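You operate a simulated robot arm through the tools that you are given. There is no shell and no other tool. Be economical: measure what you need, move in short steps, check, and stop when the job is done.

Carry out the task below with a simulated robot arm. There is one attempt and no reset: what you move stays moved.

## Task
Move the divider to the slot with the red mark and sort the valet tray.
Fine: the purple soap in the end bay by the red mark, the yellow soap by the yellow mark, the wooden cube between the marks; leave other cubes and the purple divider alone.
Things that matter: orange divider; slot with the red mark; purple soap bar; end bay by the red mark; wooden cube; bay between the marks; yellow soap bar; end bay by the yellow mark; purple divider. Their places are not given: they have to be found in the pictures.

The check looks at the end state, three seconds after you hand in, the way a careful person would. Anything else that was tipped, shoved, dropped, spilled or broken makes it a failure.

## Robot
A 7-joint arm with a two-finger parallel gripper, fixed in place. Base frame: the origin is at the foot of the arm, x ahead of it, y to its left, z up; the work surface is at about z = 0.8. Readings come in m, degrees, newtons and seconds.
With the tool pointing down near the work surface it reaches from about 0.24 to 0.68 m from the base axis. Its first joint turns from -66.0 to 66.0 degrees. Payload 2.4 kg.
The tool frame sits at the grasp point between the pads (the TCP): z along the fingers, y along the line on which they close. The tips reach 0.03 m beyond it. Largest opening 0.094 m; finger width 0.028, thickness 0.01; the body of the gripper, 0.05 by 0.096 m, starts 0.055 m behind the TCP.
Orientation is that of the tool frame in the base frame, as [roll, pitch, yaw] about the fixed x, y, z axes, in that order (R = Rz(yaw) Ry(pitch) Rx(roll)). With the fingers straight down and closing along the base's y, the tool's x points along the base's -x, its y along +y and its z along -z.

## Interface
- The arm moves only by the tool jog_arm. Its argument "rows" is a list of rows, each a list of 3 entries, a list of its own where there are three numbers: the finger opening in m, from 0 to 0.094, then the shift along the tool's x, y, z in m, then the turn, a rotation vector about the tool's x, y, z in degrees. In form: [[hand, [x, y, z], [wx, wy, wz]], ...]. A call has 1 to 10 rows; each row shifts and turns the commanded pose from where the row before left it, along the tool's axes as they then stand. Each row takes 0.2 s and may step no farther than 0.05 m and 8.6 degrees from the row before; otherwise, or with a gripper value out of range, the whole call is refused. A pose out of reach is approached as far as the arm can. The call stops where the force on the tool passes 40 N (or 10 N more than at its start, if that is more) or the arm is blocked; 0.2 s more then pass. The fingers move at their own pace (about 0.153 m/s each) and stop on an object; they squeeze with about 20 N. The grip force told is the motor's: it shows also when the fingers shut on nothing. Time passes only in rows, and 0.2 s behind the last, so rows that do not move let the fingers close. The reply holds the time, the measured pose of the TCP, the force on the tool along the base axes, the opening and the grip force, in the units named above and with some noise.
- Cameras (640 x 400 px; columns grow to the right, rows downward): "scene" is fixed at [0.0212, 0.4628, 1.4383]; the picture's right is [-0.89, -0.46, 0.00], its down [-0.28, 0.54, -0.79] and it looks along [0.36, -0.70, -0.61] (base axes); focal length 343 px, centre (320, 200). "wrist" rides on the gripper at [-0.037, 0, -0.058] in the tool frame; the picture's right is [0.00, -1.00, 0.00], its down [0.97, 0.00, -0.24] and it looks along [0.24, 0.00, 0.97] (tool axes); focal length 218 px, centre (320, 200).
- snapshot(camera): a new picture of that camera. No time passes.
- pixel_to_xyz(camera, pixels): for up to 12 pixels [column, row] of the newest picture of that camera ("zoom" is the newest enlarged one), the place [x, y, z] in the base frame of the surface seen there, good to about 0.002 m. No time passes.
- zoom(camera, box): a new picture of the part [left, top, right, bottom] of that camera's present view, enlarged. No time passes.
- job_done(): hands the job in; it is judged then, once.

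Go step by step. Measure first, check grasps and placings, and put right what went wrong. The budget is 80 turns and 54 pictures, counting those below and the enlarged ones. Unless the task says otherwise, let go and move clear before handing in, and close with one line.

The tools are called as name(argument=value, ...) on one line, values as JSON. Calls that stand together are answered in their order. jog_arm: Moves the arm, as the interface text tells. Its arguments: {"type":"object","properties":{"rows":{"type":"array"}},"required":["rows"]} The other tools are called the same way: snapshot (camera) takes a picture; pixel_to_xyz (camera, pixels) gives the place of the surface under pixels of a picture; zoom (camera, box) takes an enlarged picture of a part of a camera's view; job_done () hands the job in.

At the start:

```text
clock: 0.0
ee_pos: [0.2971, -0.1579, 1.1281]
ee_rot: [179.9, 0.0, 179.9]
contact_force: [-0.2, 1.2, 0.8]
opening: 0.0941
gripper_force: 0.1
```

scene: 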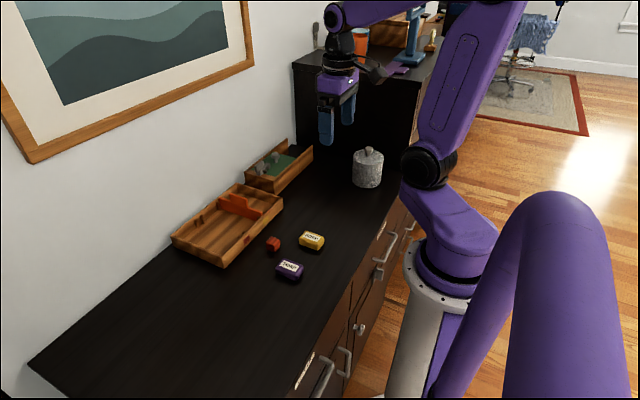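
wrist: 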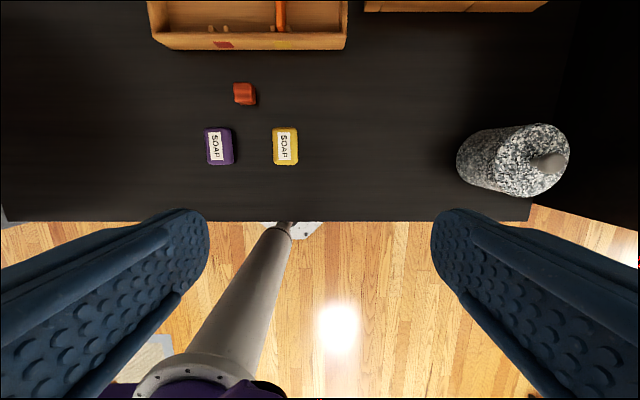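

The scene shows a tray near (228,225), a second tray near (278,168), two soaps and one reddish cube at (273,243). I'll enlarge those areas.

zoom(camera="scene", box=[160, 170, 340, 290])

zoom(camera="scene", box=[230, 130, 330, 200])

zoom(camera="wrist", box=[140, 0, 380, 180])

```text
3.33 times, centred on (250, 230) of scene
```

zoom: 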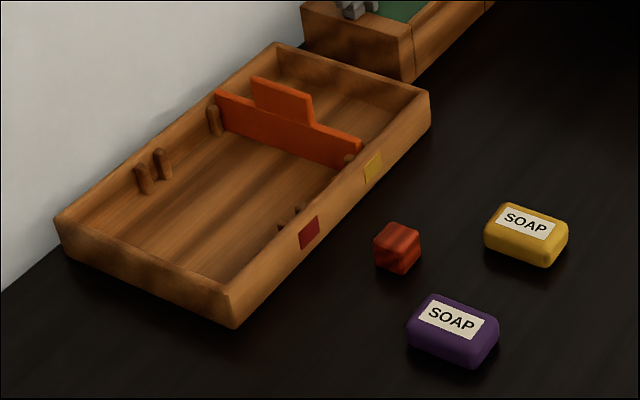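

```text
5.71 times, centred on (280, 165) of scene
```

zoom: 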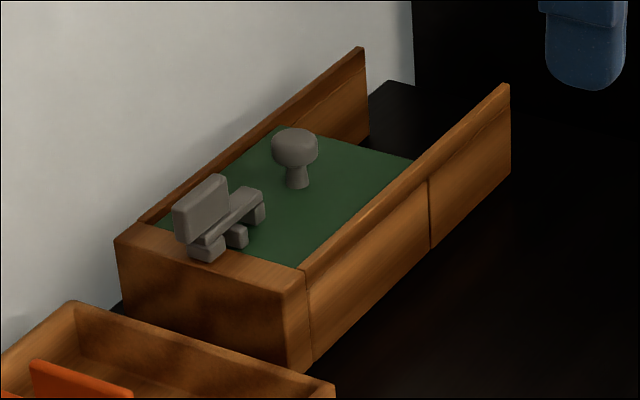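

```text
2.22 times, centred on (260, 90) of wrist
```

zoom: 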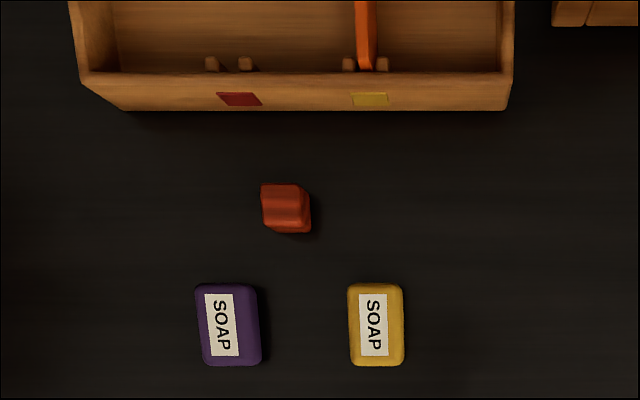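

The reddish grained cube at (273,243) looks like the wooden one. I'll check the far shelf for the purple divider and other cubes, and measure the key points.

zoom(camera="scene", box=[290, 0, 470, 110])

zoom(camera="scene", box=[160, 170, 340, 290])

pixel_to_xyz(camera="zoom", pixels=[[254, 82], [310, 102], [217, 95], [358, 143], [309, 228], [373, 165], [395, 232], [395, 258], [450, 318], [526, 222], [200, 220], [380, 105]])

pixel_to_xyz(camera="wrist", pixels=[[244, 93], [217, 146], [285, 146], [222, 45], [280, 45], [280, 15], [225, 26], [251, 26], [296, 26], [313, 27], [155, 38], [345, 40]])

```text
3.56 times, centred on (380, 55) of scene
```

zoom: 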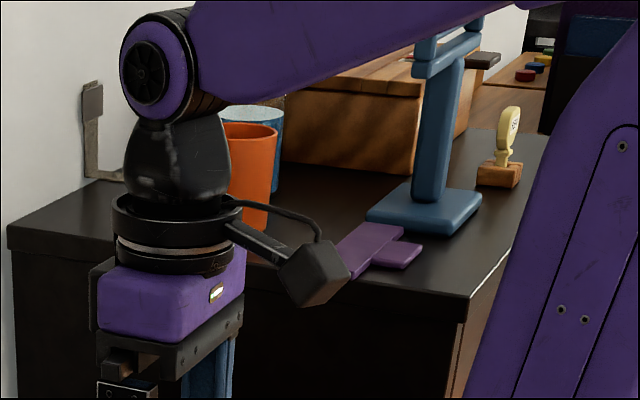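

```text
3.33 times, centred on (250, 230) of scene
```

zoom: 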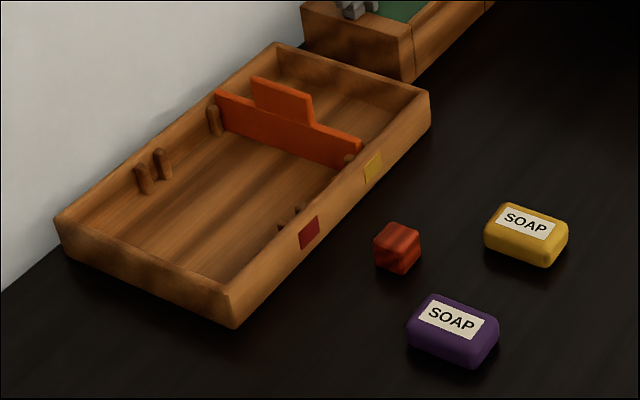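

```text
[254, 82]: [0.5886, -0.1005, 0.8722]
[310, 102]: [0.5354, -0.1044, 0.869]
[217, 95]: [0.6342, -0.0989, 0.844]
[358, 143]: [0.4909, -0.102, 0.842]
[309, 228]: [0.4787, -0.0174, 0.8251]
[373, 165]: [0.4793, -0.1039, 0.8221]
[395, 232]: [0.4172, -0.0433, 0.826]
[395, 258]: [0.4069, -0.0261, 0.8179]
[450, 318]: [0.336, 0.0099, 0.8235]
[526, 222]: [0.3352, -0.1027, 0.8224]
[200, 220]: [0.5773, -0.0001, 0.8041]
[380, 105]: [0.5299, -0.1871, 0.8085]
```

```text
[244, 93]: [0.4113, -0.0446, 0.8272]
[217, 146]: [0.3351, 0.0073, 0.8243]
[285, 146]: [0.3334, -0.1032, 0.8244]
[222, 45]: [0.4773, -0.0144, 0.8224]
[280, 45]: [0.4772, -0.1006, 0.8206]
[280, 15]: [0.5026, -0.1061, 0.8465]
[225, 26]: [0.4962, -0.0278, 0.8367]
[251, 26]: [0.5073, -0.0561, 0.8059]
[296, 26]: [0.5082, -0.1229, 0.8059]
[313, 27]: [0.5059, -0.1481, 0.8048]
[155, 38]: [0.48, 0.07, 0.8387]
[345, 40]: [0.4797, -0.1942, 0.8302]
```

Handle of the divider is at x 0.535–0.589, y −0.102, top z 0.872; red mark is at y −0.016. I'll move above the tray for an overhead look at the slots.

jog_arm(rows=[[0.094, [-0.042, 0.016, 0.013], [0, 0, 0]], [0.094, [-0.042, 0.016, 0.013], [0, 0, 0]], [0.094, [-0.042, 0.016, 0.013], [0, 0, 0]], [0.094, [-0.042, 0.016, 0.013], [0, 0, 0]], [0.094, [-0.042, 0.016, 0.013], [0, 0, 0]], [0.094, [-0.042, 0.016, 0.013], [0, 0, 0]], [0.094, [0, 0, 0], [0, 0, 0]]])

zoom(camera="wrist", box=[160, 50, 480, 250])

```text
clock: 1.6
ee_pos: [0.5495, -0.0619, 1.0496]
ee_rot: [-180.0, -0.1, 179.9]
contact_force: [0.6, -0.5, -0.8]
opening: 0.0938
gripper_force: 0.1
```

```text
2.00 times, centred on (320, 150) of wrist
```

zoom: 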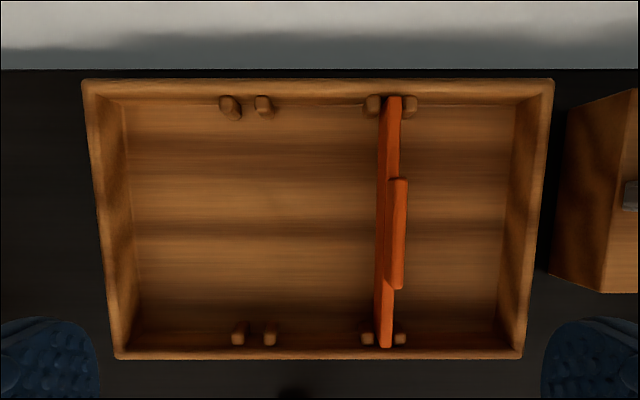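

pixel_to_xyz(camera="zoom", pixels=[[230, 99], [263, 99], [240, 326], [270, 328], [371, 98], [409, 99], [367, 335], [400, 335], [394, 101], [383, 343], [397, 185], [397, 282]])

zoom(camera="wrist", box=[250, 85, 330, 135])

zoom(camera="wrist", box=[260, 190, 380, 240])

```text
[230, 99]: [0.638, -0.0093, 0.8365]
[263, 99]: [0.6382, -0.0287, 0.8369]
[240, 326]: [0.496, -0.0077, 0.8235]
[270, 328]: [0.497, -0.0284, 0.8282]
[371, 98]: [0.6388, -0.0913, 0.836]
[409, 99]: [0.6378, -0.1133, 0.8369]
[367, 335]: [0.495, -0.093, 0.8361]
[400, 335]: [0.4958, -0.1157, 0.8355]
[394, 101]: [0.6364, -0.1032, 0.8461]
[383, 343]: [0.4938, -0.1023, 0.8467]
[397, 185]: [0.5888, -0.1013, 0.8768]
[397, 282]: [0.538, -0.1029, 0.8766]
```

```text
8.00 times, centred on (290, 110) of wrist
```

zoom: 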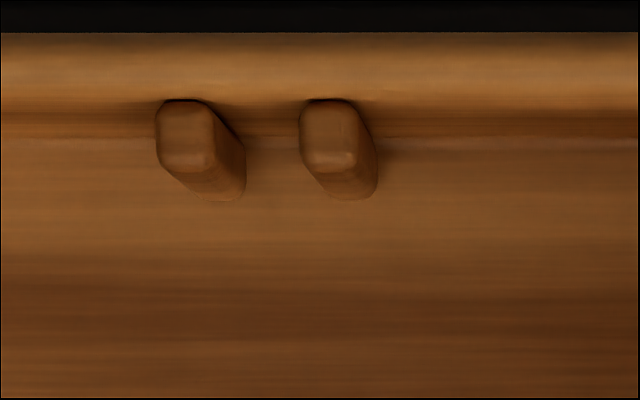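

```text
5.33 times, centred on (320, 215) of wrist
```

zoom: 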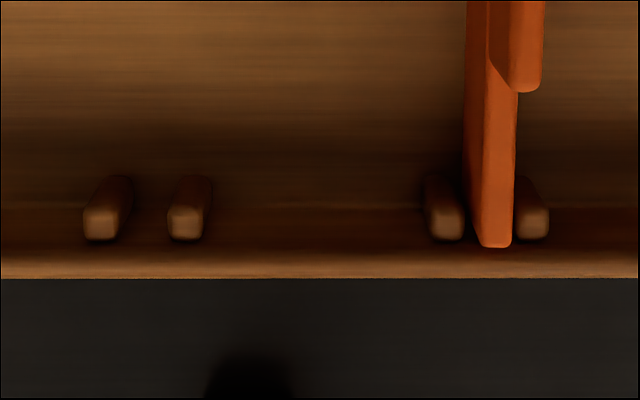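

The slots are clear: red posts centre on y≈−0.0185, yellow on −0.103, divider at y≈−0.103. I'll descend over the handle with the fingers straddling it.

jog_arm(rows=[[0.06, [-0.007, -0.0205, 0.03], [0, 0, 0]], [0.06, [-0.007, -0.0205, 0.04], [0, 0, 0]], [0.06, [0, 0, 0.04], [0, 0, 0]], [0.06, [0, 0, 0.03], [0, 0, 0]], [0.06, [0, 0, 0.025], [0, 0, 0]], [0.06, [0, 0, 0.023], [0, 0, 0]], [0.06, [0, 0, 0], [0, 0, 0]]])

snapshot(camera="wrist")

```text
clock: 3.2
ee_pos: [0.564, -0.1023, 0.8593]
ee_rot: [180.0, 0.0, 180.0]
contact_force: [-0.1, -0.8, 0.2]
opening: 0.0601
gripper_force: 0.0
```

```text
43 pictures are left
```

wrist: 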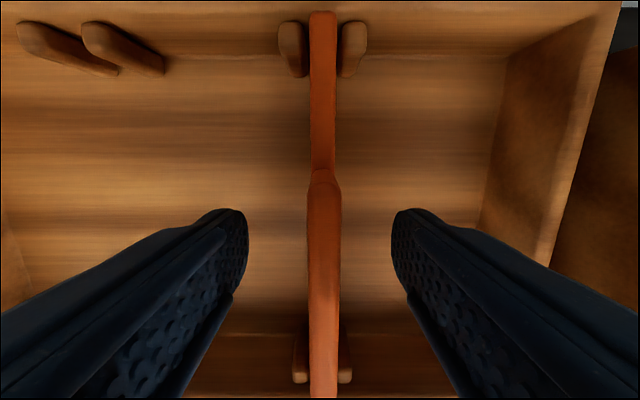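

The divider runs down the middle between the fingers (col ~323). Closing.

jog_arm(rows=[[0.0, [0, -0.0005, 0], [0, 0, 0]], [0.0, [0, 0, 0], [0, 0, 0]], [0.0, [0, 0, 0], [0, 0, 0]]])

```text
clock: 4.0
ee_pos: [0.5635, -0.1028, 0.8598]
ee_rot: [-180.0, 0.0, -179.9]
contact_force: [-0.2, 0.0, -0.3]
opening: 0.011
gripper_force: 19.8
```

Gripped at 0.011 m. Lifting 0.06 and shifting over the red slot.

jog_arm(rows=[[0.0, [0, 0, -0.015], [0, 0, 0]], [0.0, [0, 0, -0.02], [0, 0, 0]], [0.0, [0, 0, -0.025], [0, 0, 0]], [0.0, [0, 0.0215, 0], [0, 0, 0]], [0.0, [0, 0.0215, 0], [0, 0, 0]], [0.0, [0, 0.0215, 0], [0, 0, 0]], [0.0, [0, 0.02, 0], [0, 0, 0]], [0.0, [0, 0, 0], [0, 0, 0]]])

snapshot(camera="wrist")

zoom(camera="scene", box=[160, 150, 320, 270])

```text
clock: 5.8
ee_pos: [0.5617, -0.0187, 0.922]
ee_rot: [179.9, -0.1, 179.9]
contact_force: [-0.8, -0.6, -0.5]
opening: 0.0111
gripper_force: 20.2
```

```text
42 pictures are left
```

wrist: 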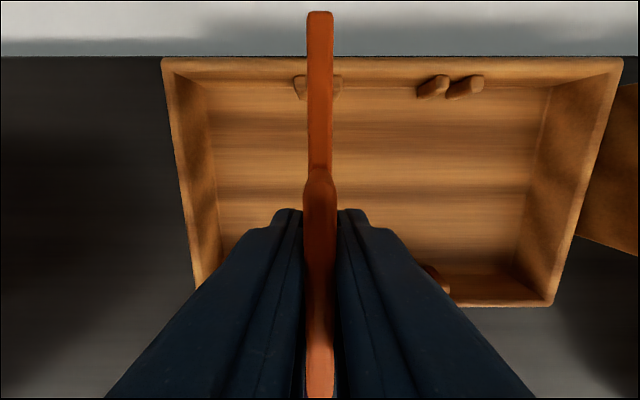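

```text
3.33 times, centred on (240, 210) of scene
```

zoom: 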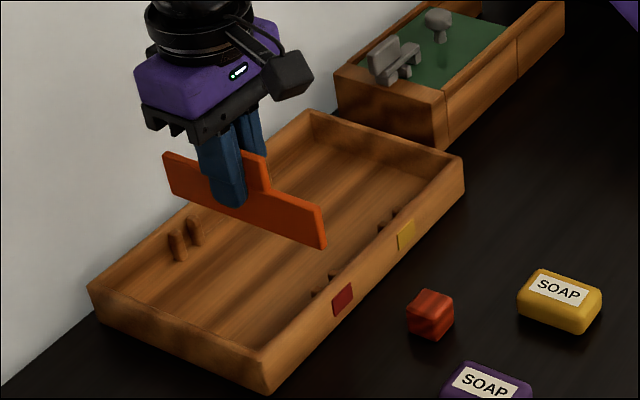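

The far posts straddle the divider end at cols 293–342, so the slot looks about 1 mm to +y. I'll look closer.

zoom(camera="wrist", box=[280, 60, 360, 110])

zoom(camera="wrist", box=[410, 60, 490, 110])

```text
8.00 times, centred on (320, 85) of wrist
```

zoom: 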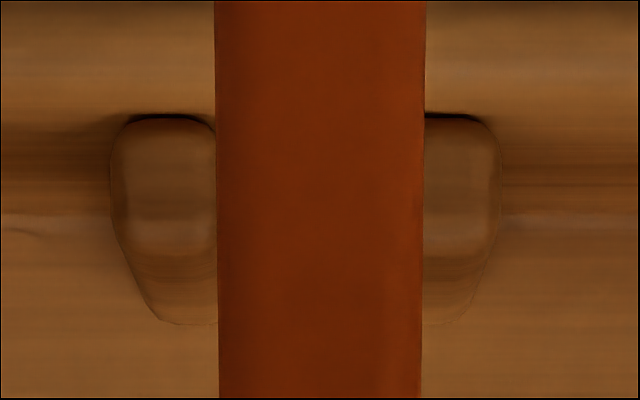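

```text
8.00 times, centred on (450, 85) of wrist
```

zoom: 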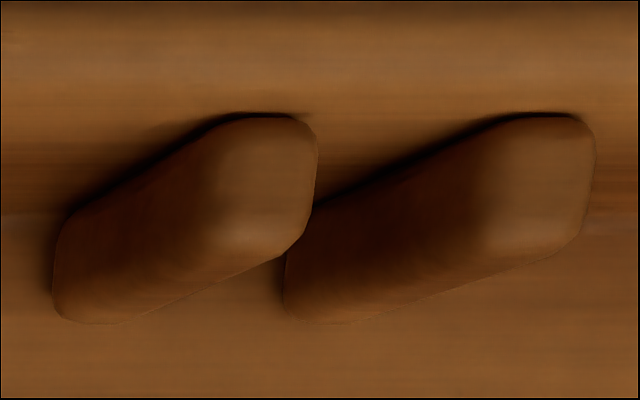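

Slot centre is ~1 mm to +y (mid col 318.25 against divider 320). Shift 1 mm and lower to just above the posts.

jog_arm(rows=[[0.0, [0, 0.001, 0.01], [0, 0, 0]], [0.0, [0, 0, 0.012], [0, 0, 0]], [0.0, [0, 0, 0], [0, 0, 0]]])

snapshot(camera="wrist")

zoom(camera="scene", box=[180, 180, 280, 255])

```text
clock: 6.6
ee_pos: [0.5634, -0.0171, 0.8995]
ee_rot: [180.0, 0.1, 180.0]
contact_force: [0.1, 0.4, -0.1]
opening: 0.0107
gripper_force: 20.2
```

```text
38 pictures are left
```

wrist: 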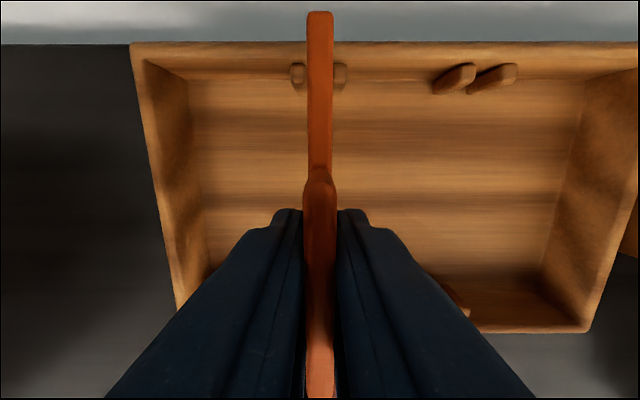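

```text
5.33 times, centred on (230, 218) of scene
```

zoom: 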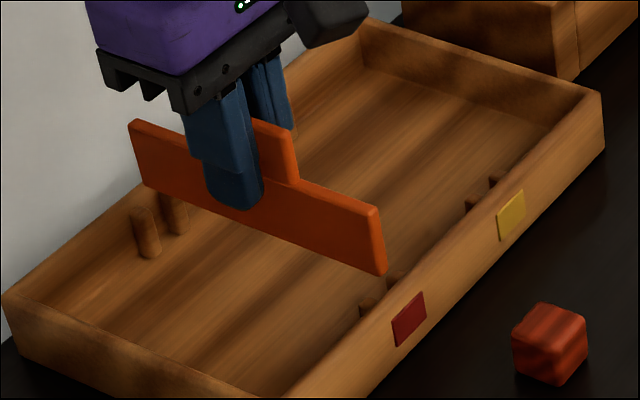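

The posts now straddle the divider evenly (291–347 about 320). Lowering into the slot in small steps.

jog_arm(rows=[[0.0, [0, 0.0003, 0.008], [0, 0, 0]], [0.0, [0, 0, 0.008], [0, 0, 0]], [0.0, [0, 0, 0.008], [0, 0, 0]], [0.0, [0, 0, 0.007], [0, 0, 0]], [0.0, [0, 0, 0.005], [0, 0, 0]], [0.0, [0, 0, 0.002], [0, 0, 0]], [0.0, [0, 0, 0], [0, 0, 0]]])

zoom(camera="scene", box=[180, 180, 280, 255])

snapshot(camera="wrist")

```text
clock: 8.2
ee_pos: [0.5635, -0.0176, 0.8624]
ee_rot: [-180.0, 0.0, 180.0]
contact_force: [0.3, 0.7, 0.6]
opening: 0.0108
gripper_force: 19.7
```

```text
5.33 times, centred on (230, 218) of scene
```

zoom: 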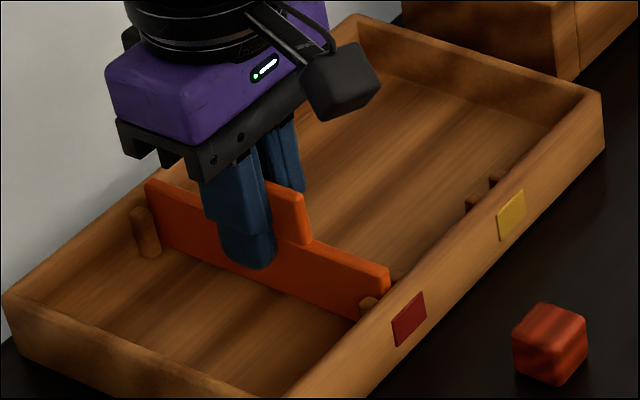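

```text
35 pictures are left
```

wrist: 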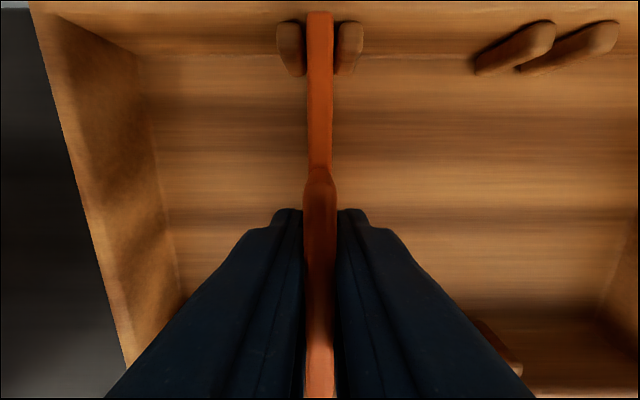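

The divider sits between both red post pairs at its original height. Releasing and rising.

jog_arm(rows=[[0.0, [0, 0, 0.0008], [0, 0, 0]], [0.02, [0, 0, 0], [0, 0, 0]], [0.05, [0, 0, 0], [0, 0, 0]], [0.05, [0, 0, 0], [0, 0, 0]], [0.05, [0, 0, -0.03], [0, 0, 0]], [0.05, [0, 0, -0.04], [0, 0, 0]], [0.05, [0, 0, -0.04], [0, 0, 0]], [0.05, [0, 0, 0], [0, 0, 0]]])

snapshot(camera="wrist")

zoom(camera="scene", box=[160, 170, 340, 290])

```text
clock: 10.0
ee_pos: [0.5649, -0.0182, 0.9732]
ee_rot: [179.9, -0.1, 180.0]
contact_force: [-0.5, 0.2, 0.0]
opening: 0.0499
gripper_force: 0.0
```

```text
34 pictures are left
```

wrist: 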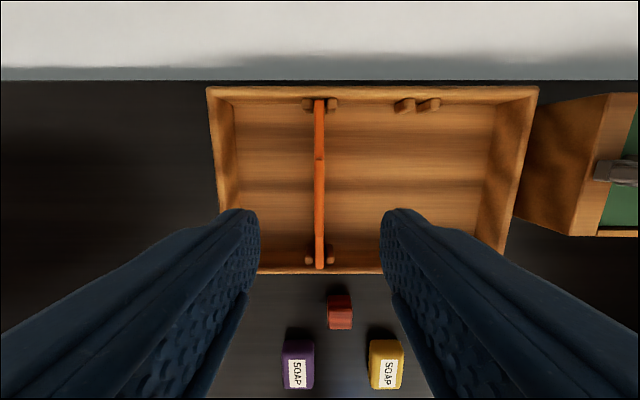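

```text
3.33 times, centred on (250, 230) of scene
```

zoom: 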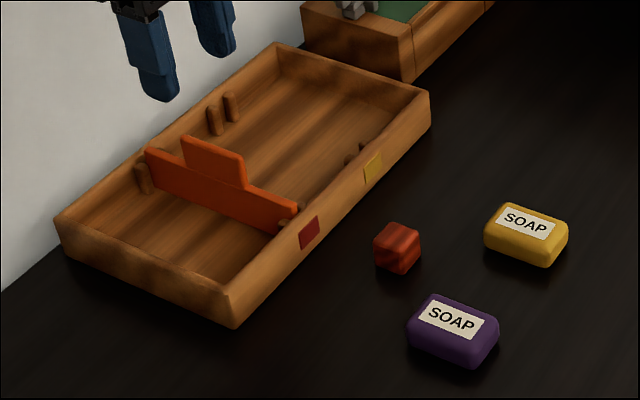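

Divider is seated in the red slot. Now measuring the bays and the soaps' outlines.

pixel_to_xyz(camera="wrist", pixels=[[215, 95], [240, 145], [270, 180], [320, 110], [320, 240], [410, 170], [490, 150], [515, 150], [405, 105], [429, 104]])

jog_arm(rows=[[0.094, [0.04, 0, -0.01], [0, 0, 8.5]], [0.094, [0.04, 0, 0], [0, 0, 8.5]], [0.094, [0.04, -0.01, 0], [0, 0, 8.5]], [0.094, [0.035, -0.02, 0], [0, 0, 8.5]], [0.094, [0.03, -0.025, 0], [0, 0, 8.5]], [0.094, [0, 0, 0], [0, 0, 8.5]], [0.094, [0, 0, 0], [0, 0, 8.5]], [0.094, [0, 0, 0], [0, 0, 8.5]], [0.094, [0, 0, 0], [0, 0, 8.5]], [0.094, [0, 0, 0], [0, 0, 8.5]]])

snapshot(camera="wrist")

```text
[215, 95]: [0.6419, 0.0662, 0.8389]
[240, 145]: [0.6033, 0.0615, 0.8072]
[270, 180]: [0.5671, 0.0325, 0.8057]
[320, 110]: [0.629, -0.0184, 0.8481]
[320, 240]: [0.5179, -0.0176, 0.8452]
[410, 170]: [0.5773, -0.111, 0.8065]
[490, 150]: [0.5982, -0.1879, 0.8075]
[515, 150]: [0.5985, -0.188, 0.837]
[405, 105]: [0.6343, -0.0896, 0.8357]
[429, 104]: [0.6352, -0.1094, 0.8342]
```

```text
clock: 12.2
ee_pos: [0.3641, -0.0178, 0.9807]
ee_rot: [-180.0, 0.0, 94.9]
contact_force: [0.3, -0.4, -0.2]
opening: 0.0939
gripper_force: 0.1
```

```text
32 pictures are left
```

wrist: 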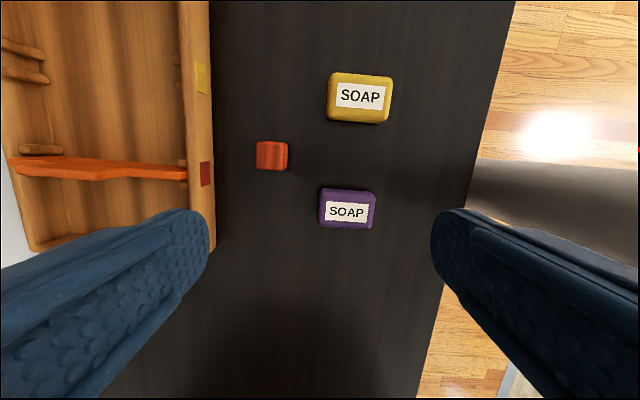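

The purple soap spans cols 318–376, rows 187–230. Measuring edges of all three objects.

pixel_to_xyz(camera="wrist", pixels=[[324, 192], [370, 195], [324, 219], [370, 222], [347, 208], [333, 77], [387, 80], [331, 115], [385, 119], [360, 97], [272, 153], [262, 148]])

zoom(camera="wrist", box=[230, 50, 422, 250])

```text
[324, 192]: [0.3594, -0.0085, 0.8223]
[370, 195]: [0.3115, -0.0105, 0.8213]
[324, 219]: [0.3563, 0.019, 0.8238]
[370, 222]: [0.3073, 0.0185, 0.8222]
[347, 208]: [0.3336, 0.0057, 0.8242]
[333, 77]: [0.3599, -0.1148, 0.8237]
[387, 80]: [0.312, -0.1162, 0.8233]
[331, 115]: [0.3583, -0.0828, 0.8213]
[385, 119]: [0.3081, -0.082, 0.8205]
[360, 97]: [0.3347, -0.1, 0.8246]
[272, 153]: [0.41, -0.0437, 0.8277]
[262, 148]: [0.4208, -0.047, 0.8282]
```

```text
2.00 times, centred on (326, 150) of wrist
```

zoom: 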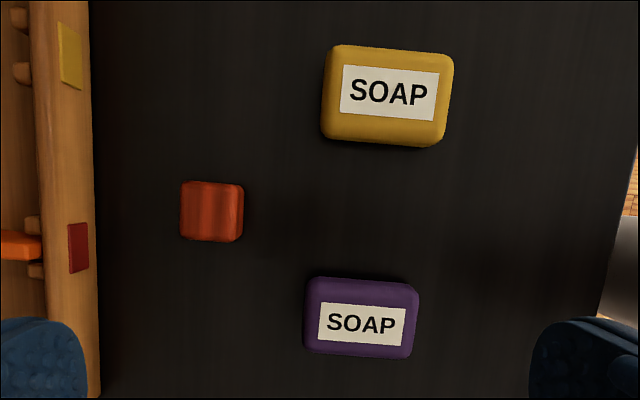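

Purple soap centre ≈ (0.334, 0.005), turned about 4°, matching the current yaw. Descending around its long axis.

jog_arm(rows=[[0.094, [0.0125, -0.014, 0.03], [0, 0, 0]], [0.094, [0.0128, -0.0139, 0.03], [0, 0, 0]], [0.094, [0, 0, 0.03], [0, 0, 0]], [0.094, [0, 0, 0.025], [0, 0, 0]], [0.094, [0, 0, 0.018], [0, 0, 0]], [0.094, [0, 0, 0.01], [0, 0, 0]], [0.094, [0, 0, 0], [0, 0, 0]]])

snapshot(camera="wrist")

```text
clock: 13.8
ee_pos: [0.3353, 0.0043, 0.8396]
ee_rot: [179.9, -0.1, 95.0]
contact_force: [0.1, -0.4, 0.1]
opening: 0.094
gripper_force: 0.1
```

```text
30 pictures are left
```

wrist: 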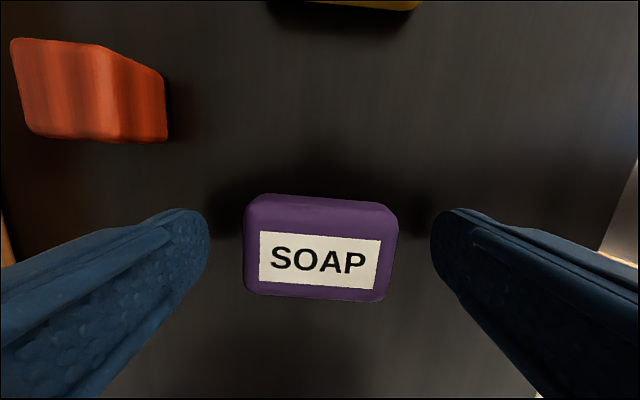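

Soap is centred (col 322, row ~250) but still ~4° off the fingers. I'll turn 4° more and close.

jog_arm(rows=[[0.094, [0, 0, 0.003], [0, 0, 4]], [0.05, [0, 0, 0], [0, 0, 0]], [0.03, [0, 0, 0], [0, 0, 0]], [0.03, [0, 0, 0], [0, 0, 0]], [0.03, [0, 0, 0], [0, 0, 0]]])

snapshot(camera="wrist")

```text
clock: 15.0
ee_pos: [0.3348, 0.0069, 0.8369]
ee_rot: [180.0, -0.1, 91.0]
contact_force: [0.8, 0.2, -0.7]
opening: 0.0594
gripper_force: 19.6
```

```text
29 pictures are left
```

wrist: 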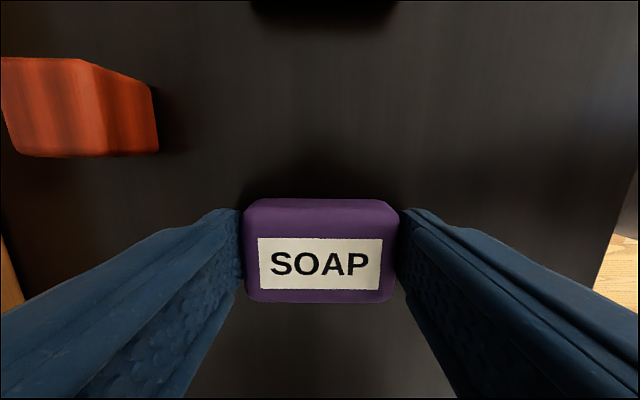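

Held at 0.059 m. Lift, then carry over the red end bay (centre ≈ (0.565, 0.025)).

jog_arm(rows=[[0.03, [0, 0, -0.02], [0, 0, 0]], [0.03, [0, 0, -0.03], [0, 0, 0]], [0.03, [0.005, 0, -0.04], [0, 0, 0]], [0.03, [0.011, 0.03, 0], [0, 0, 0]], [0.03, [0, 0.04, 0], [0, 0, 0]], [0.03, [0, 0.045, 0], [0, 0, 0]], [0.03, [0, 0.045, 0], [0, 0, 0]], [0.03, [0, 0.04, 0], [0, 0, 0]], [0.03, [0, 0.03, 0], [0, 0, 1]], [0.03, [0, 0, 0], [0, 0, 0]]])

snapshot(camera="wrist")

snapshot(camera="scene")

```text
clock: 17.2
ee_pos: [0.562, 0.0245, 0.9257]
ee_rot: [180.0, -0.1, 89.9]
contact_force: [0.2, -1.3, -0.5]
opening: 0.0593
gripper_force: 20.1
```

```text
28 pictures are left
```

wrist: 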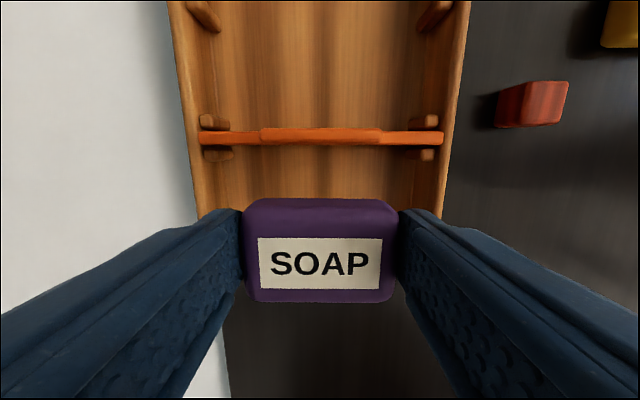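

```text
27 pictures are left
```

scene: 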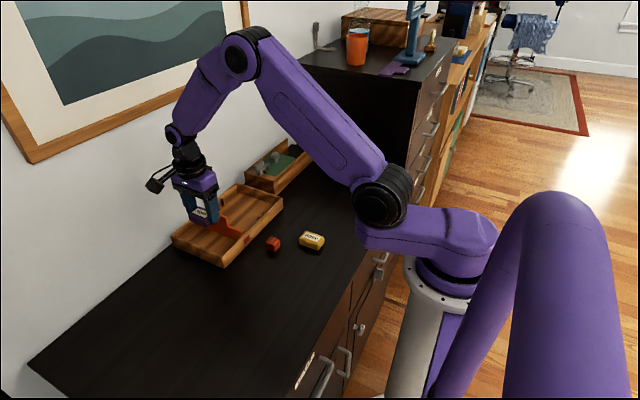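

Soap is centred over the red end bay. Lowering in decreasing steps.

jog_arm(rows=[[0.03, [0, 0, 0.03], [0, 0, 0]], [0.03, [0, 0, 0.025], [0, 0, 0]], [0.03, [0, 0, 0.015], [0, 0, 0]], [0.03, [0, 0, 0.007], [0, 0, 0]], [0.03, [0, 0, 0.003], [0, 0, 0]], [0.03, [0, 0, 0.002], [0, 0, 0]], [0.03, [0, 0, 0], [0, 0, 0]]])

zoom(camera="scene", box=[150, 160, 290, 270])

```text
clock: 18.8
ee_pos: [0.5628, 0.0269, 0.8429]
ee_rot: [-179.9, 0.1, 90.0]
contact_force: [0.1, 1.0, -0.8]
opening: 0.0594
gripper_force: 20.3
```

```text
3.64 times, centred on (220, 215) of scene
```

zoom: 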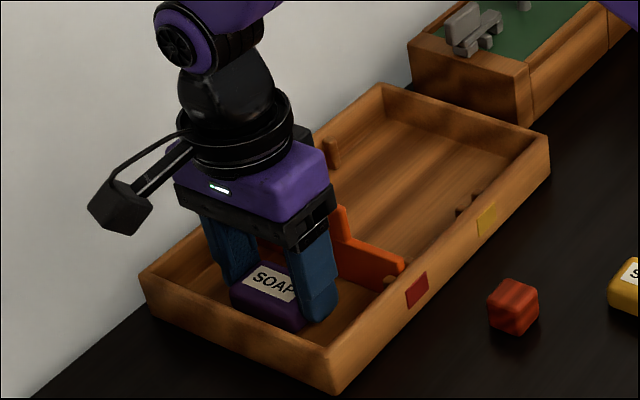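

Soap is in the bay at floor height, clear of divider and walls. Last millimetre, then release and rise.

jog_arm(rows=[[0.03, [0, 0, 0.001], [0, 0, 0]], [0.065, [0, 0, 0], [0, 0, 0]], [0.08, [0, 0, 0], [0, 0, 0]], [0.08, [0, 0, 0], [0, 0, 0]], [0.08, [0, 0, -0.02], [0, 0, 0]], [0.08, [0, 0, -0.03], [0, 0, 0]], [0.08, [0, 0, -0.04], [0, 0, 0]], [0.08, [0, -0.04, -0.02], [0, 0, 0]], [0.08, [0, -0.04, 0], [0, 0, 0]], [0.08, [0, -0.03, 0], [0, 0, 0]]])

zoom(camera="scene", box=[160, 160, 340, 290])

snapshot(camera="wrist")

```text
clock: 21.0
ee_pos: [0.4544, 0.0259, 0.9525]
ee_rot: [-180.0, -0.1, 90.0]
contact_force: [-0.3, -0.7, -0.6]
opening: 0.0801
gripper_force: 0.0
```

```text
3.08 times, centred on (250, 225) of scene
```

zoom: 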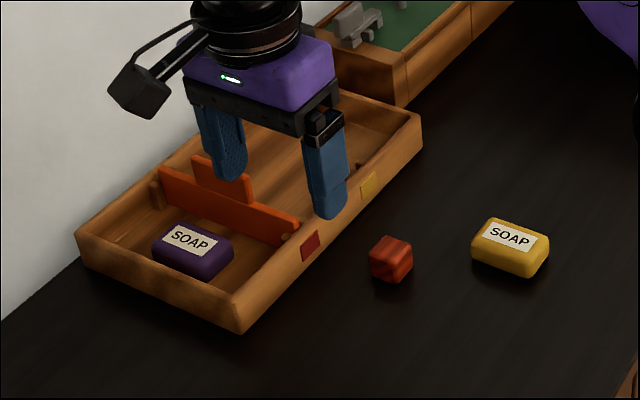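

```text
24 pictures are left
```

wrist: 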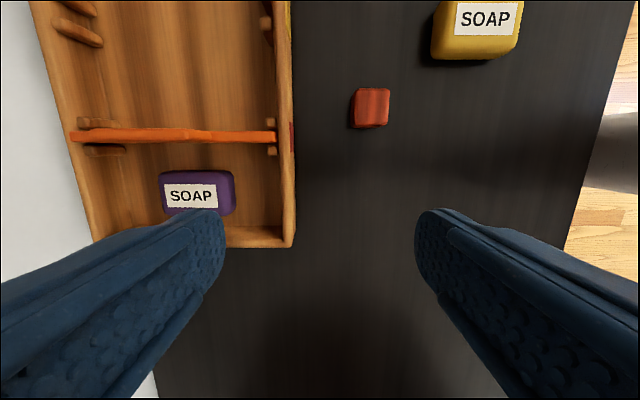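

Purple soap is in its bay. Now to the yellow soap (≈(0.335, −0.099)), stopping above it for a check.

jog_arm(rows=[[0.094, [-0.04, -0.03, 0], [0, 0, 0]], [0.094, [-0.045, -0.045, 0], [0, 0, 0]], [0.094, [-0.04, -0.0445, 0], [0, 0, 0]], [0.094, [0, 0, 0.035], [0, 0, 0]], [0.094, [0, 0, 0.035], [0, 0, 0]], [0.094, [0, 0, 0], [0, 0, 0]]])

snapshot(camera="wrist")

```text
refused: row 2 steps farther than a row can; nothing moved
```

```text
23 pictures are left
```

wrist: 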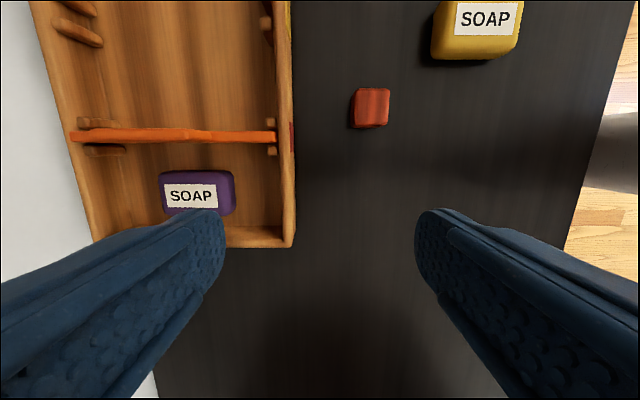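

The step was too long; nothing moved. Same move in smaller steps.

jog_arm(rows=[[0.094, [-0.031, -0.03, 0], [0, 0, 0]], [0.094, [-0.0313, -0.03, 0], [0, 0, 0]], [0.094, [-0.0313, -0.03, 0], [0, 0, 0]], [0.094, [-0.0313, -0.0295, 0], [0, 0, 0]], [0.094, [0, 0, 0.035], [0, 0, 0]], [0.094, [0, 0, 0.035], [0, 0, 0]], [0.094, [0, 0, 0], [0, 0, 0]]])

snapshot(camera="wrist")

```text
clock: 22.6
ee_pos: [0.3351, -0.0988, 0.8807]
ee_rot: [-180.0, -0.1, 90.0]
contact_force: [0.7, -0.8, -0.3]
opening: 0.0944
gripper_force: 0.0
```

```text
22 pictures are left
```

wrist: 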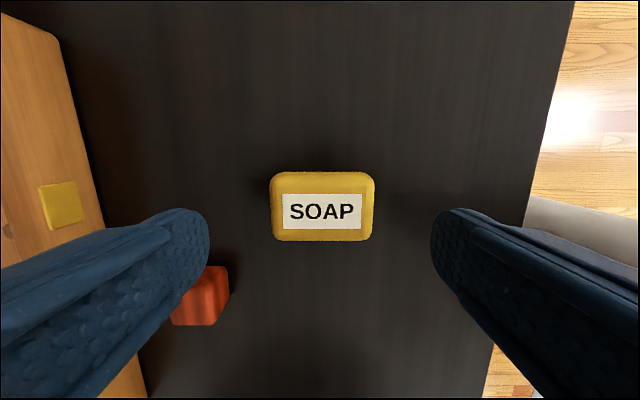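

Yellow soap is square and centred (col 322, row ~210). Descending and closing.

jog_arm(rows=[[0.09, [0, 0, 0.02], [0, 0, 0]], [0.09, [0, 0, 0.016], [0, 0, 0]], [0.09, [0, 0, 0.0077], [0, 0, 0]], [0.09, [0, 0, 0], [0, 0, 0]], [0.05, [0, 0, 0], [0, 0, 0]], [0.03, [0, 0, 0], [0, 0, 0]], [0.03, [0, 0, 0], [0, 0, 0]], [0.03, [0, 0, 0], [0, 0, 0]]])

snapshot(camera="wrist")

```text
clock: 24.4
ee_pos: [0.3334, -0.0982, 0.8381]
ee_rot: [-179.9, 0.0, 89.9]
contact_force: [-1.1, 0.6, -0.3]
opening: 0.0594
gripper_force: 20.0
```

```text
21 pictures are left
```

wrist: 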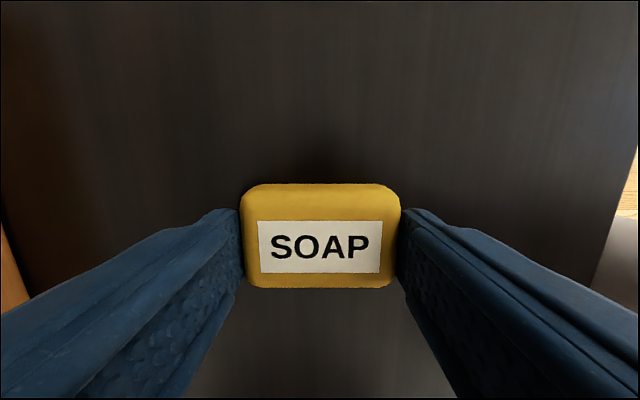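

Gripped; soap centre sits ~4 mm toward −y of the TCP. I'll measure the neighbouring box for clearance while lifting.

jog_arm(rows=[[0.03, [0, 0, -0.02], [0, 0, 0]], [0.03, [0, 0, -0.03], [0, 0, 0]], [0.03, [0, 0, -0.04], [0, 0, 0]], [0.03, [-0.008, 0.03, 0], [0, 0, 0]], [0.03, [-0.01, 0.04, 0], [0, 0, 0]], [0.03, [-0.01, 0.04, 0], [0, 0, 0]], [0.03, [-0.01, 0.04, 0], [0, 0, 0]], [0.03, [-0.01, 0.04, 0], [0, 0, 0]], [0.03, [0, 0.04, 0], [0, 0, 0]], [0.03, [0, 0, 0], [0, 0, 0]]])

snapshot(camera="wrist")

zoom(camera="scene", box=[170, 130, 330, 270])

pixel_to_xyz(camera="scene", pixels=[[255, 178], [277, 186], [279, 182], [262, 168], [297, 163]])

```text
clock: 26.6
ee_pos: [0.5627, -0.1468, 0.9283]
ee_rot: [-179.9, 0.0, 89.9]
contact_force: [0.6, 0.3, -0.1]
opening: 0.0589
gripper_force: 20.4
```

```text
20 pictures are left
```

wrist: 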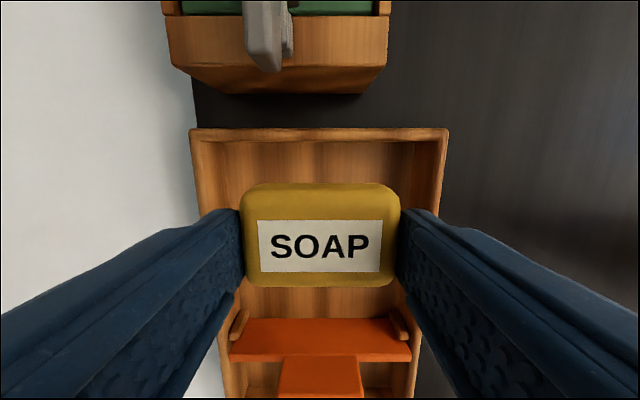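

```text
2.86 times, centred on (250, 200) of scene
```

zoom: 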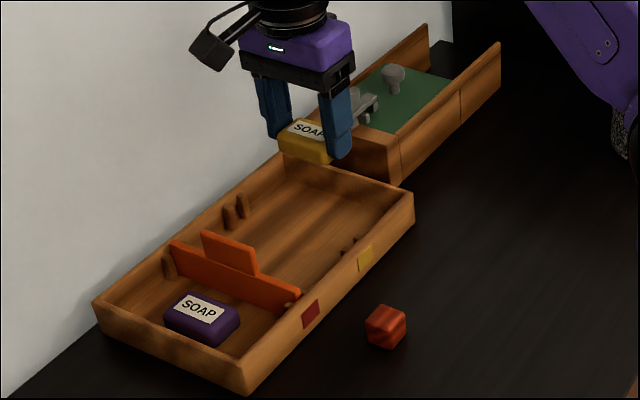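

```text
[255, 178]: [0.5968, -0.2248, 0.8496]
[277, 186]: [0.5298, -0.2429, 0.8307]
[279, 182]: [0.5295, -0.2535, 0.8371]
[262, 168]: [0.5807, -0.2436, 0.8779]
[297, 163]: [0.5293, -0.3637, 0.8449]
```

Neighbour box starts at y −0.225, well clear. Lowering into the yellow end bay.

jog_arm(rows=[[0.03, [0, 0, 0.03], [0, 0, 0]], [0.03, [0, 0, 0.025], [0, 0, 0]], [0.03, [0, 0, 0.016], [0, 0, 0]], [0.03, [0, 0, 0.008], [0, 0, 0]], [0.03, [0, 0, 0.004], [0, 0, 0]], [0.03, [0, 0, 0.001], [0, 0, 0]], [0.03, [0, 0, 0], [0, 0, 0]]])

zoom(camera="scene", box=[170, 130, 330, 270])

```text
clock: 28.2
ee_pos: [0.5643, -0.1466, 0.8437]
ee_rot: [-180.0, 0.0, 89.9]
contact_force: [-0.2, -0.3, -0.9]
opening: 0.0594
gripper_force: 19.6
```

```text
2.86 times, centred on (250, 200) of scene
```

zoom: 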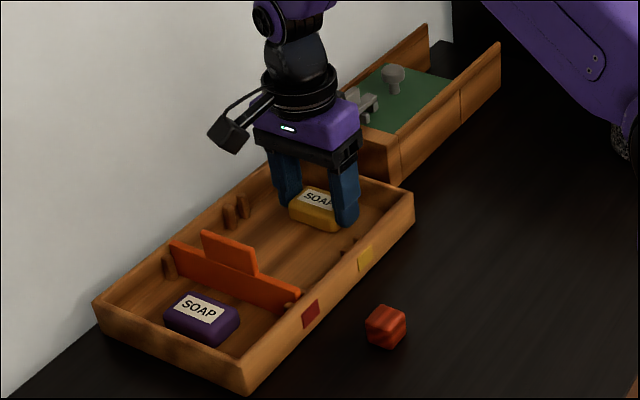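

Yellow soap is at floor height inside its bay. Release, rise, and head toward the cube.

jog_arm(rows=[[0.03, [0, 0, 0.001], [0, 0, 0]], [0.065, [0, 0, 0], [0, 0, 0]], [0.08, [0, 0, 0], [0, 0, 0]], [0.08, [0, 0, 0], [0, 0, 0]], [0.08, [0, 0, -0.02], [0, 0, 0]], [0.08, [0, 0, -0.03], [0, 0, 0]], [0.08, [0, 0, -0.04], [0, 0, 0]], [0.08, [0.033, -0.037, 0], [0, 0, 0]], [0.08, [0.033, -0.037, 0], [0, 0, 0]], [0.08, [0.033, -0.037, 0], [0, 0, 0]]])

jog_arm(rows=[[0.07, [0.005, -0.043, 0.02], [0, 0, 0]], [0.06, [0, 0, 0.02], [0, 0, 0]], [0.06, [0, 0, 0], [0, 0, 0]]])

snapshot(camera="wrist")

zoom(camera="scene", box=[160, 160, 340, 290])

```text
clock: 30.4
ee_pos: [0.4521, -0.0483, 0.9334]
ee_rot: [-180.0, 0.0, 90.0]
contact_force: [0.6, 0.7, -0.7]
opening: 0.08
gripper_force: 0.0
```

```text
clock: 31.2
ee_pos: [0.4112, -0.0423, 0.8926]
ee_rot: [180.0, 0.0, 90.0]
contact_force: [0.4, -0.7, -1.2]
opening: 0.0599
gripper_force: 0.1
```

```text
17 pictures are left
```

wrist: 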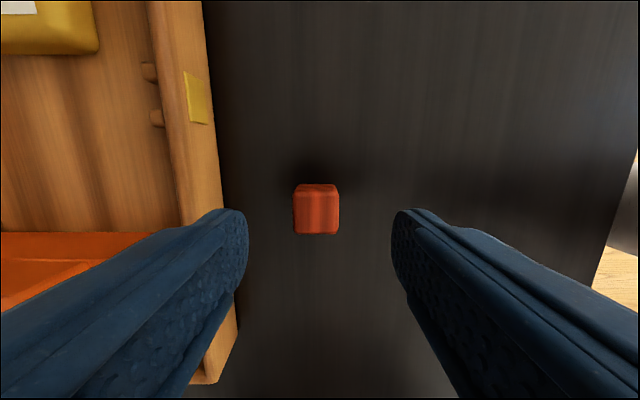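

```text
3.08 times, centred on (250, 225) of scene
```

zoom: 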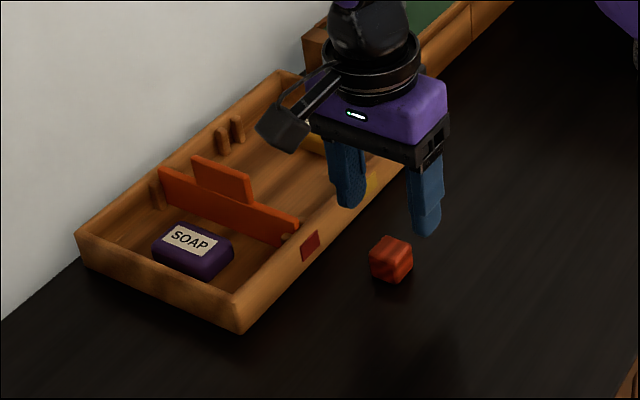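

Cube is centred (col 317, row ~213) and square to the fingers. Descending and closing.

jog_arm(rows=[[0.06, [0, 0.0018, 0.025], [0, 0, 0]], [0.06, [0, 0, 0.02], [0, 0, 0]], [0.06, [0, 0, 0.0095], [0, 0, 0]], [0.06, [0, 0, 0], [0, 0, 0]], [0.03, [0, 0, 0], [0, 0, 0]], [0.01, [0, 0, 0], [0, 0, 0]], [0.01, [0, 0, 0], [0, 0, 0]], [0.01, [0, 0, 0], [0, 0, 0]]])

snapshot(camera="wrist")

```text
clock: 33.0
ee_pos: [0.4137, -0.0411, 0.8378]
ee_rot: [-180.0, 0.0, 90.0]
contact_force: [0.4, -0.7, -0.7]
opening: 0.0266
gripper_force: 20.0
```

```text
15 pictures are left
```

wrist: 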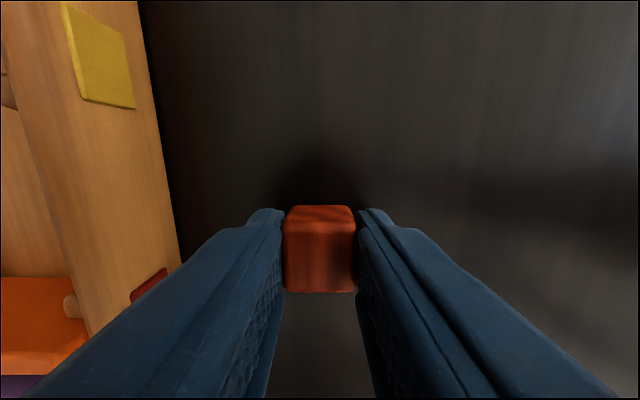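

Cube held at 0.027 m. Before carrying it next to the divider I'll measure how low the wrist's side box hangs.

jog_arm(rows=[[0.01, [0, 0, -0.02], [0, 0, 0]], [0.01, [0, 0, -0.03], [0, 0, 0]], [0.01, [0, 0, -0.03], [0, 0, 0]], [0.01, [0, 0, 0], [0, 0, 0]]])

zoom(camera="scene", box=[200, 130, 340, 240])

```text
clock: 34.0
ee_pos: [0.4119, -0.0415, 0.9182]
ee_rot: [180.0, 0.0, 90.0]
contact_force: [-0.3, 0.0, -0.5]
opening: 0.0266
gripper_force: 19.3
```

```text
3.64 times, centred on (270, 185) of scene
```

zoom: 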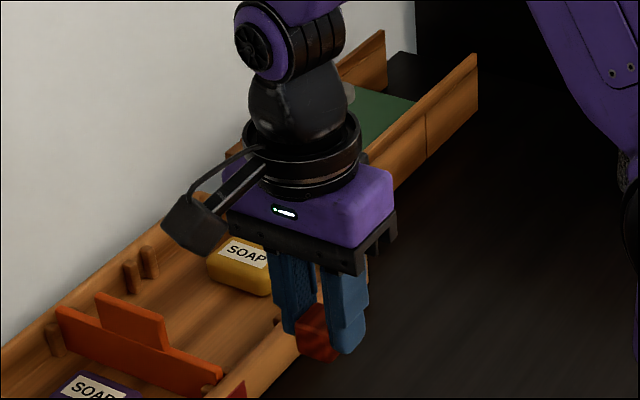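

pixel_to_xyz(camera="zoom", pixels=[[165, 233], [208, 255], [218, 250], [190, 195], [200, 225], [225, 215], [300, 245], [350, 270], [320, 340]])

```text
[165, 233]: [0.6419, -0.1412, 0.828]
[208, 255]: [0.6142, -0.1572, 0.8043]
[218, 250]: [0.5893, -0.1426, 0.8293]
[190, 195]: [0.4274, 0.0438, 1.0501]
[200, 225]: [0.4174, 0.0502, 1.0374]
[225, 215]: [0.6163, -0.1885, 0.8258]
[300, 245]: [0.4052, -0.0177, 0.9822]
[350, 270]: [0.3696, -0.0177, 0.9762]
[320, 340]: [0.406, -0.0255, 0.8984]
```

The box sits 0.12 m above the TCP, so it clears the divider. Carrying the cube to the middle bay (0.563, −0.061).

jog_arm(rows=[[0.01, [-0.005, 0.03, 0], [0, 0, 0]], [0.01, [-0.005, 0.04, 0], [0, 0, 0]], [0.01, [-0.005, 0.04, 0], [0, 0, 0]], [0.01, [-0.0045, 0.04, 0], [0, 0, 0]], [0.01, [0, 0, 0], [0, 0, 0]], [0.01, [0, 0, 0.03], [0, 0, 0]], [0.01, [0, 0, 0.025], [0, 0, 0]], [0.01, [0, 0, 0.012], [0, 0, 0]], [0.01, [0, 0, 0.006], [0, 0, 0]], [0.01, [0, 0, 0.002], [0, 0, 0]]])

zoom(camera="scene", box=[170, 140, 310, 270])

snapshot(camera="wrist")

```text
clock: 36.2
ee_pos: [0.5624, -0.0642, 0.843]
ee_rot: [179.9, 0.0, 89.9]
contact_force: [-2.3, 0.7, 8.3]
opening: 0.0266
gripper_force: 19.9
```

```text
3.08 times, centred on (240, 205) of scene
```

zoom: 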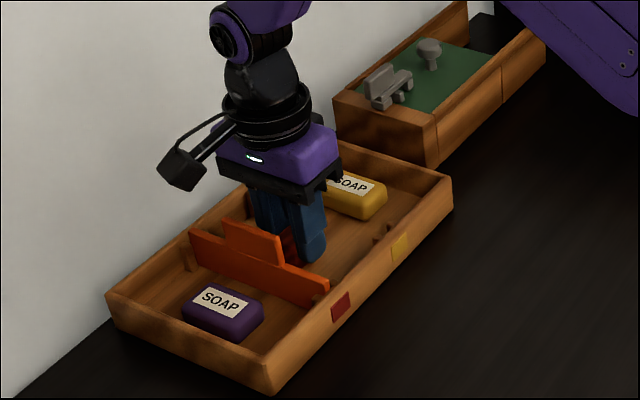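

```text
12 pictures are left
```

wrist: 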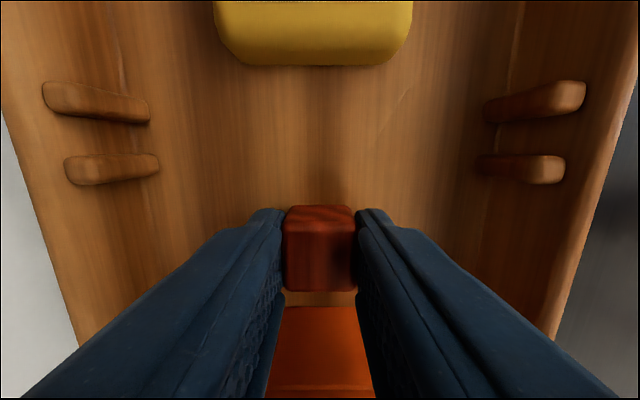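

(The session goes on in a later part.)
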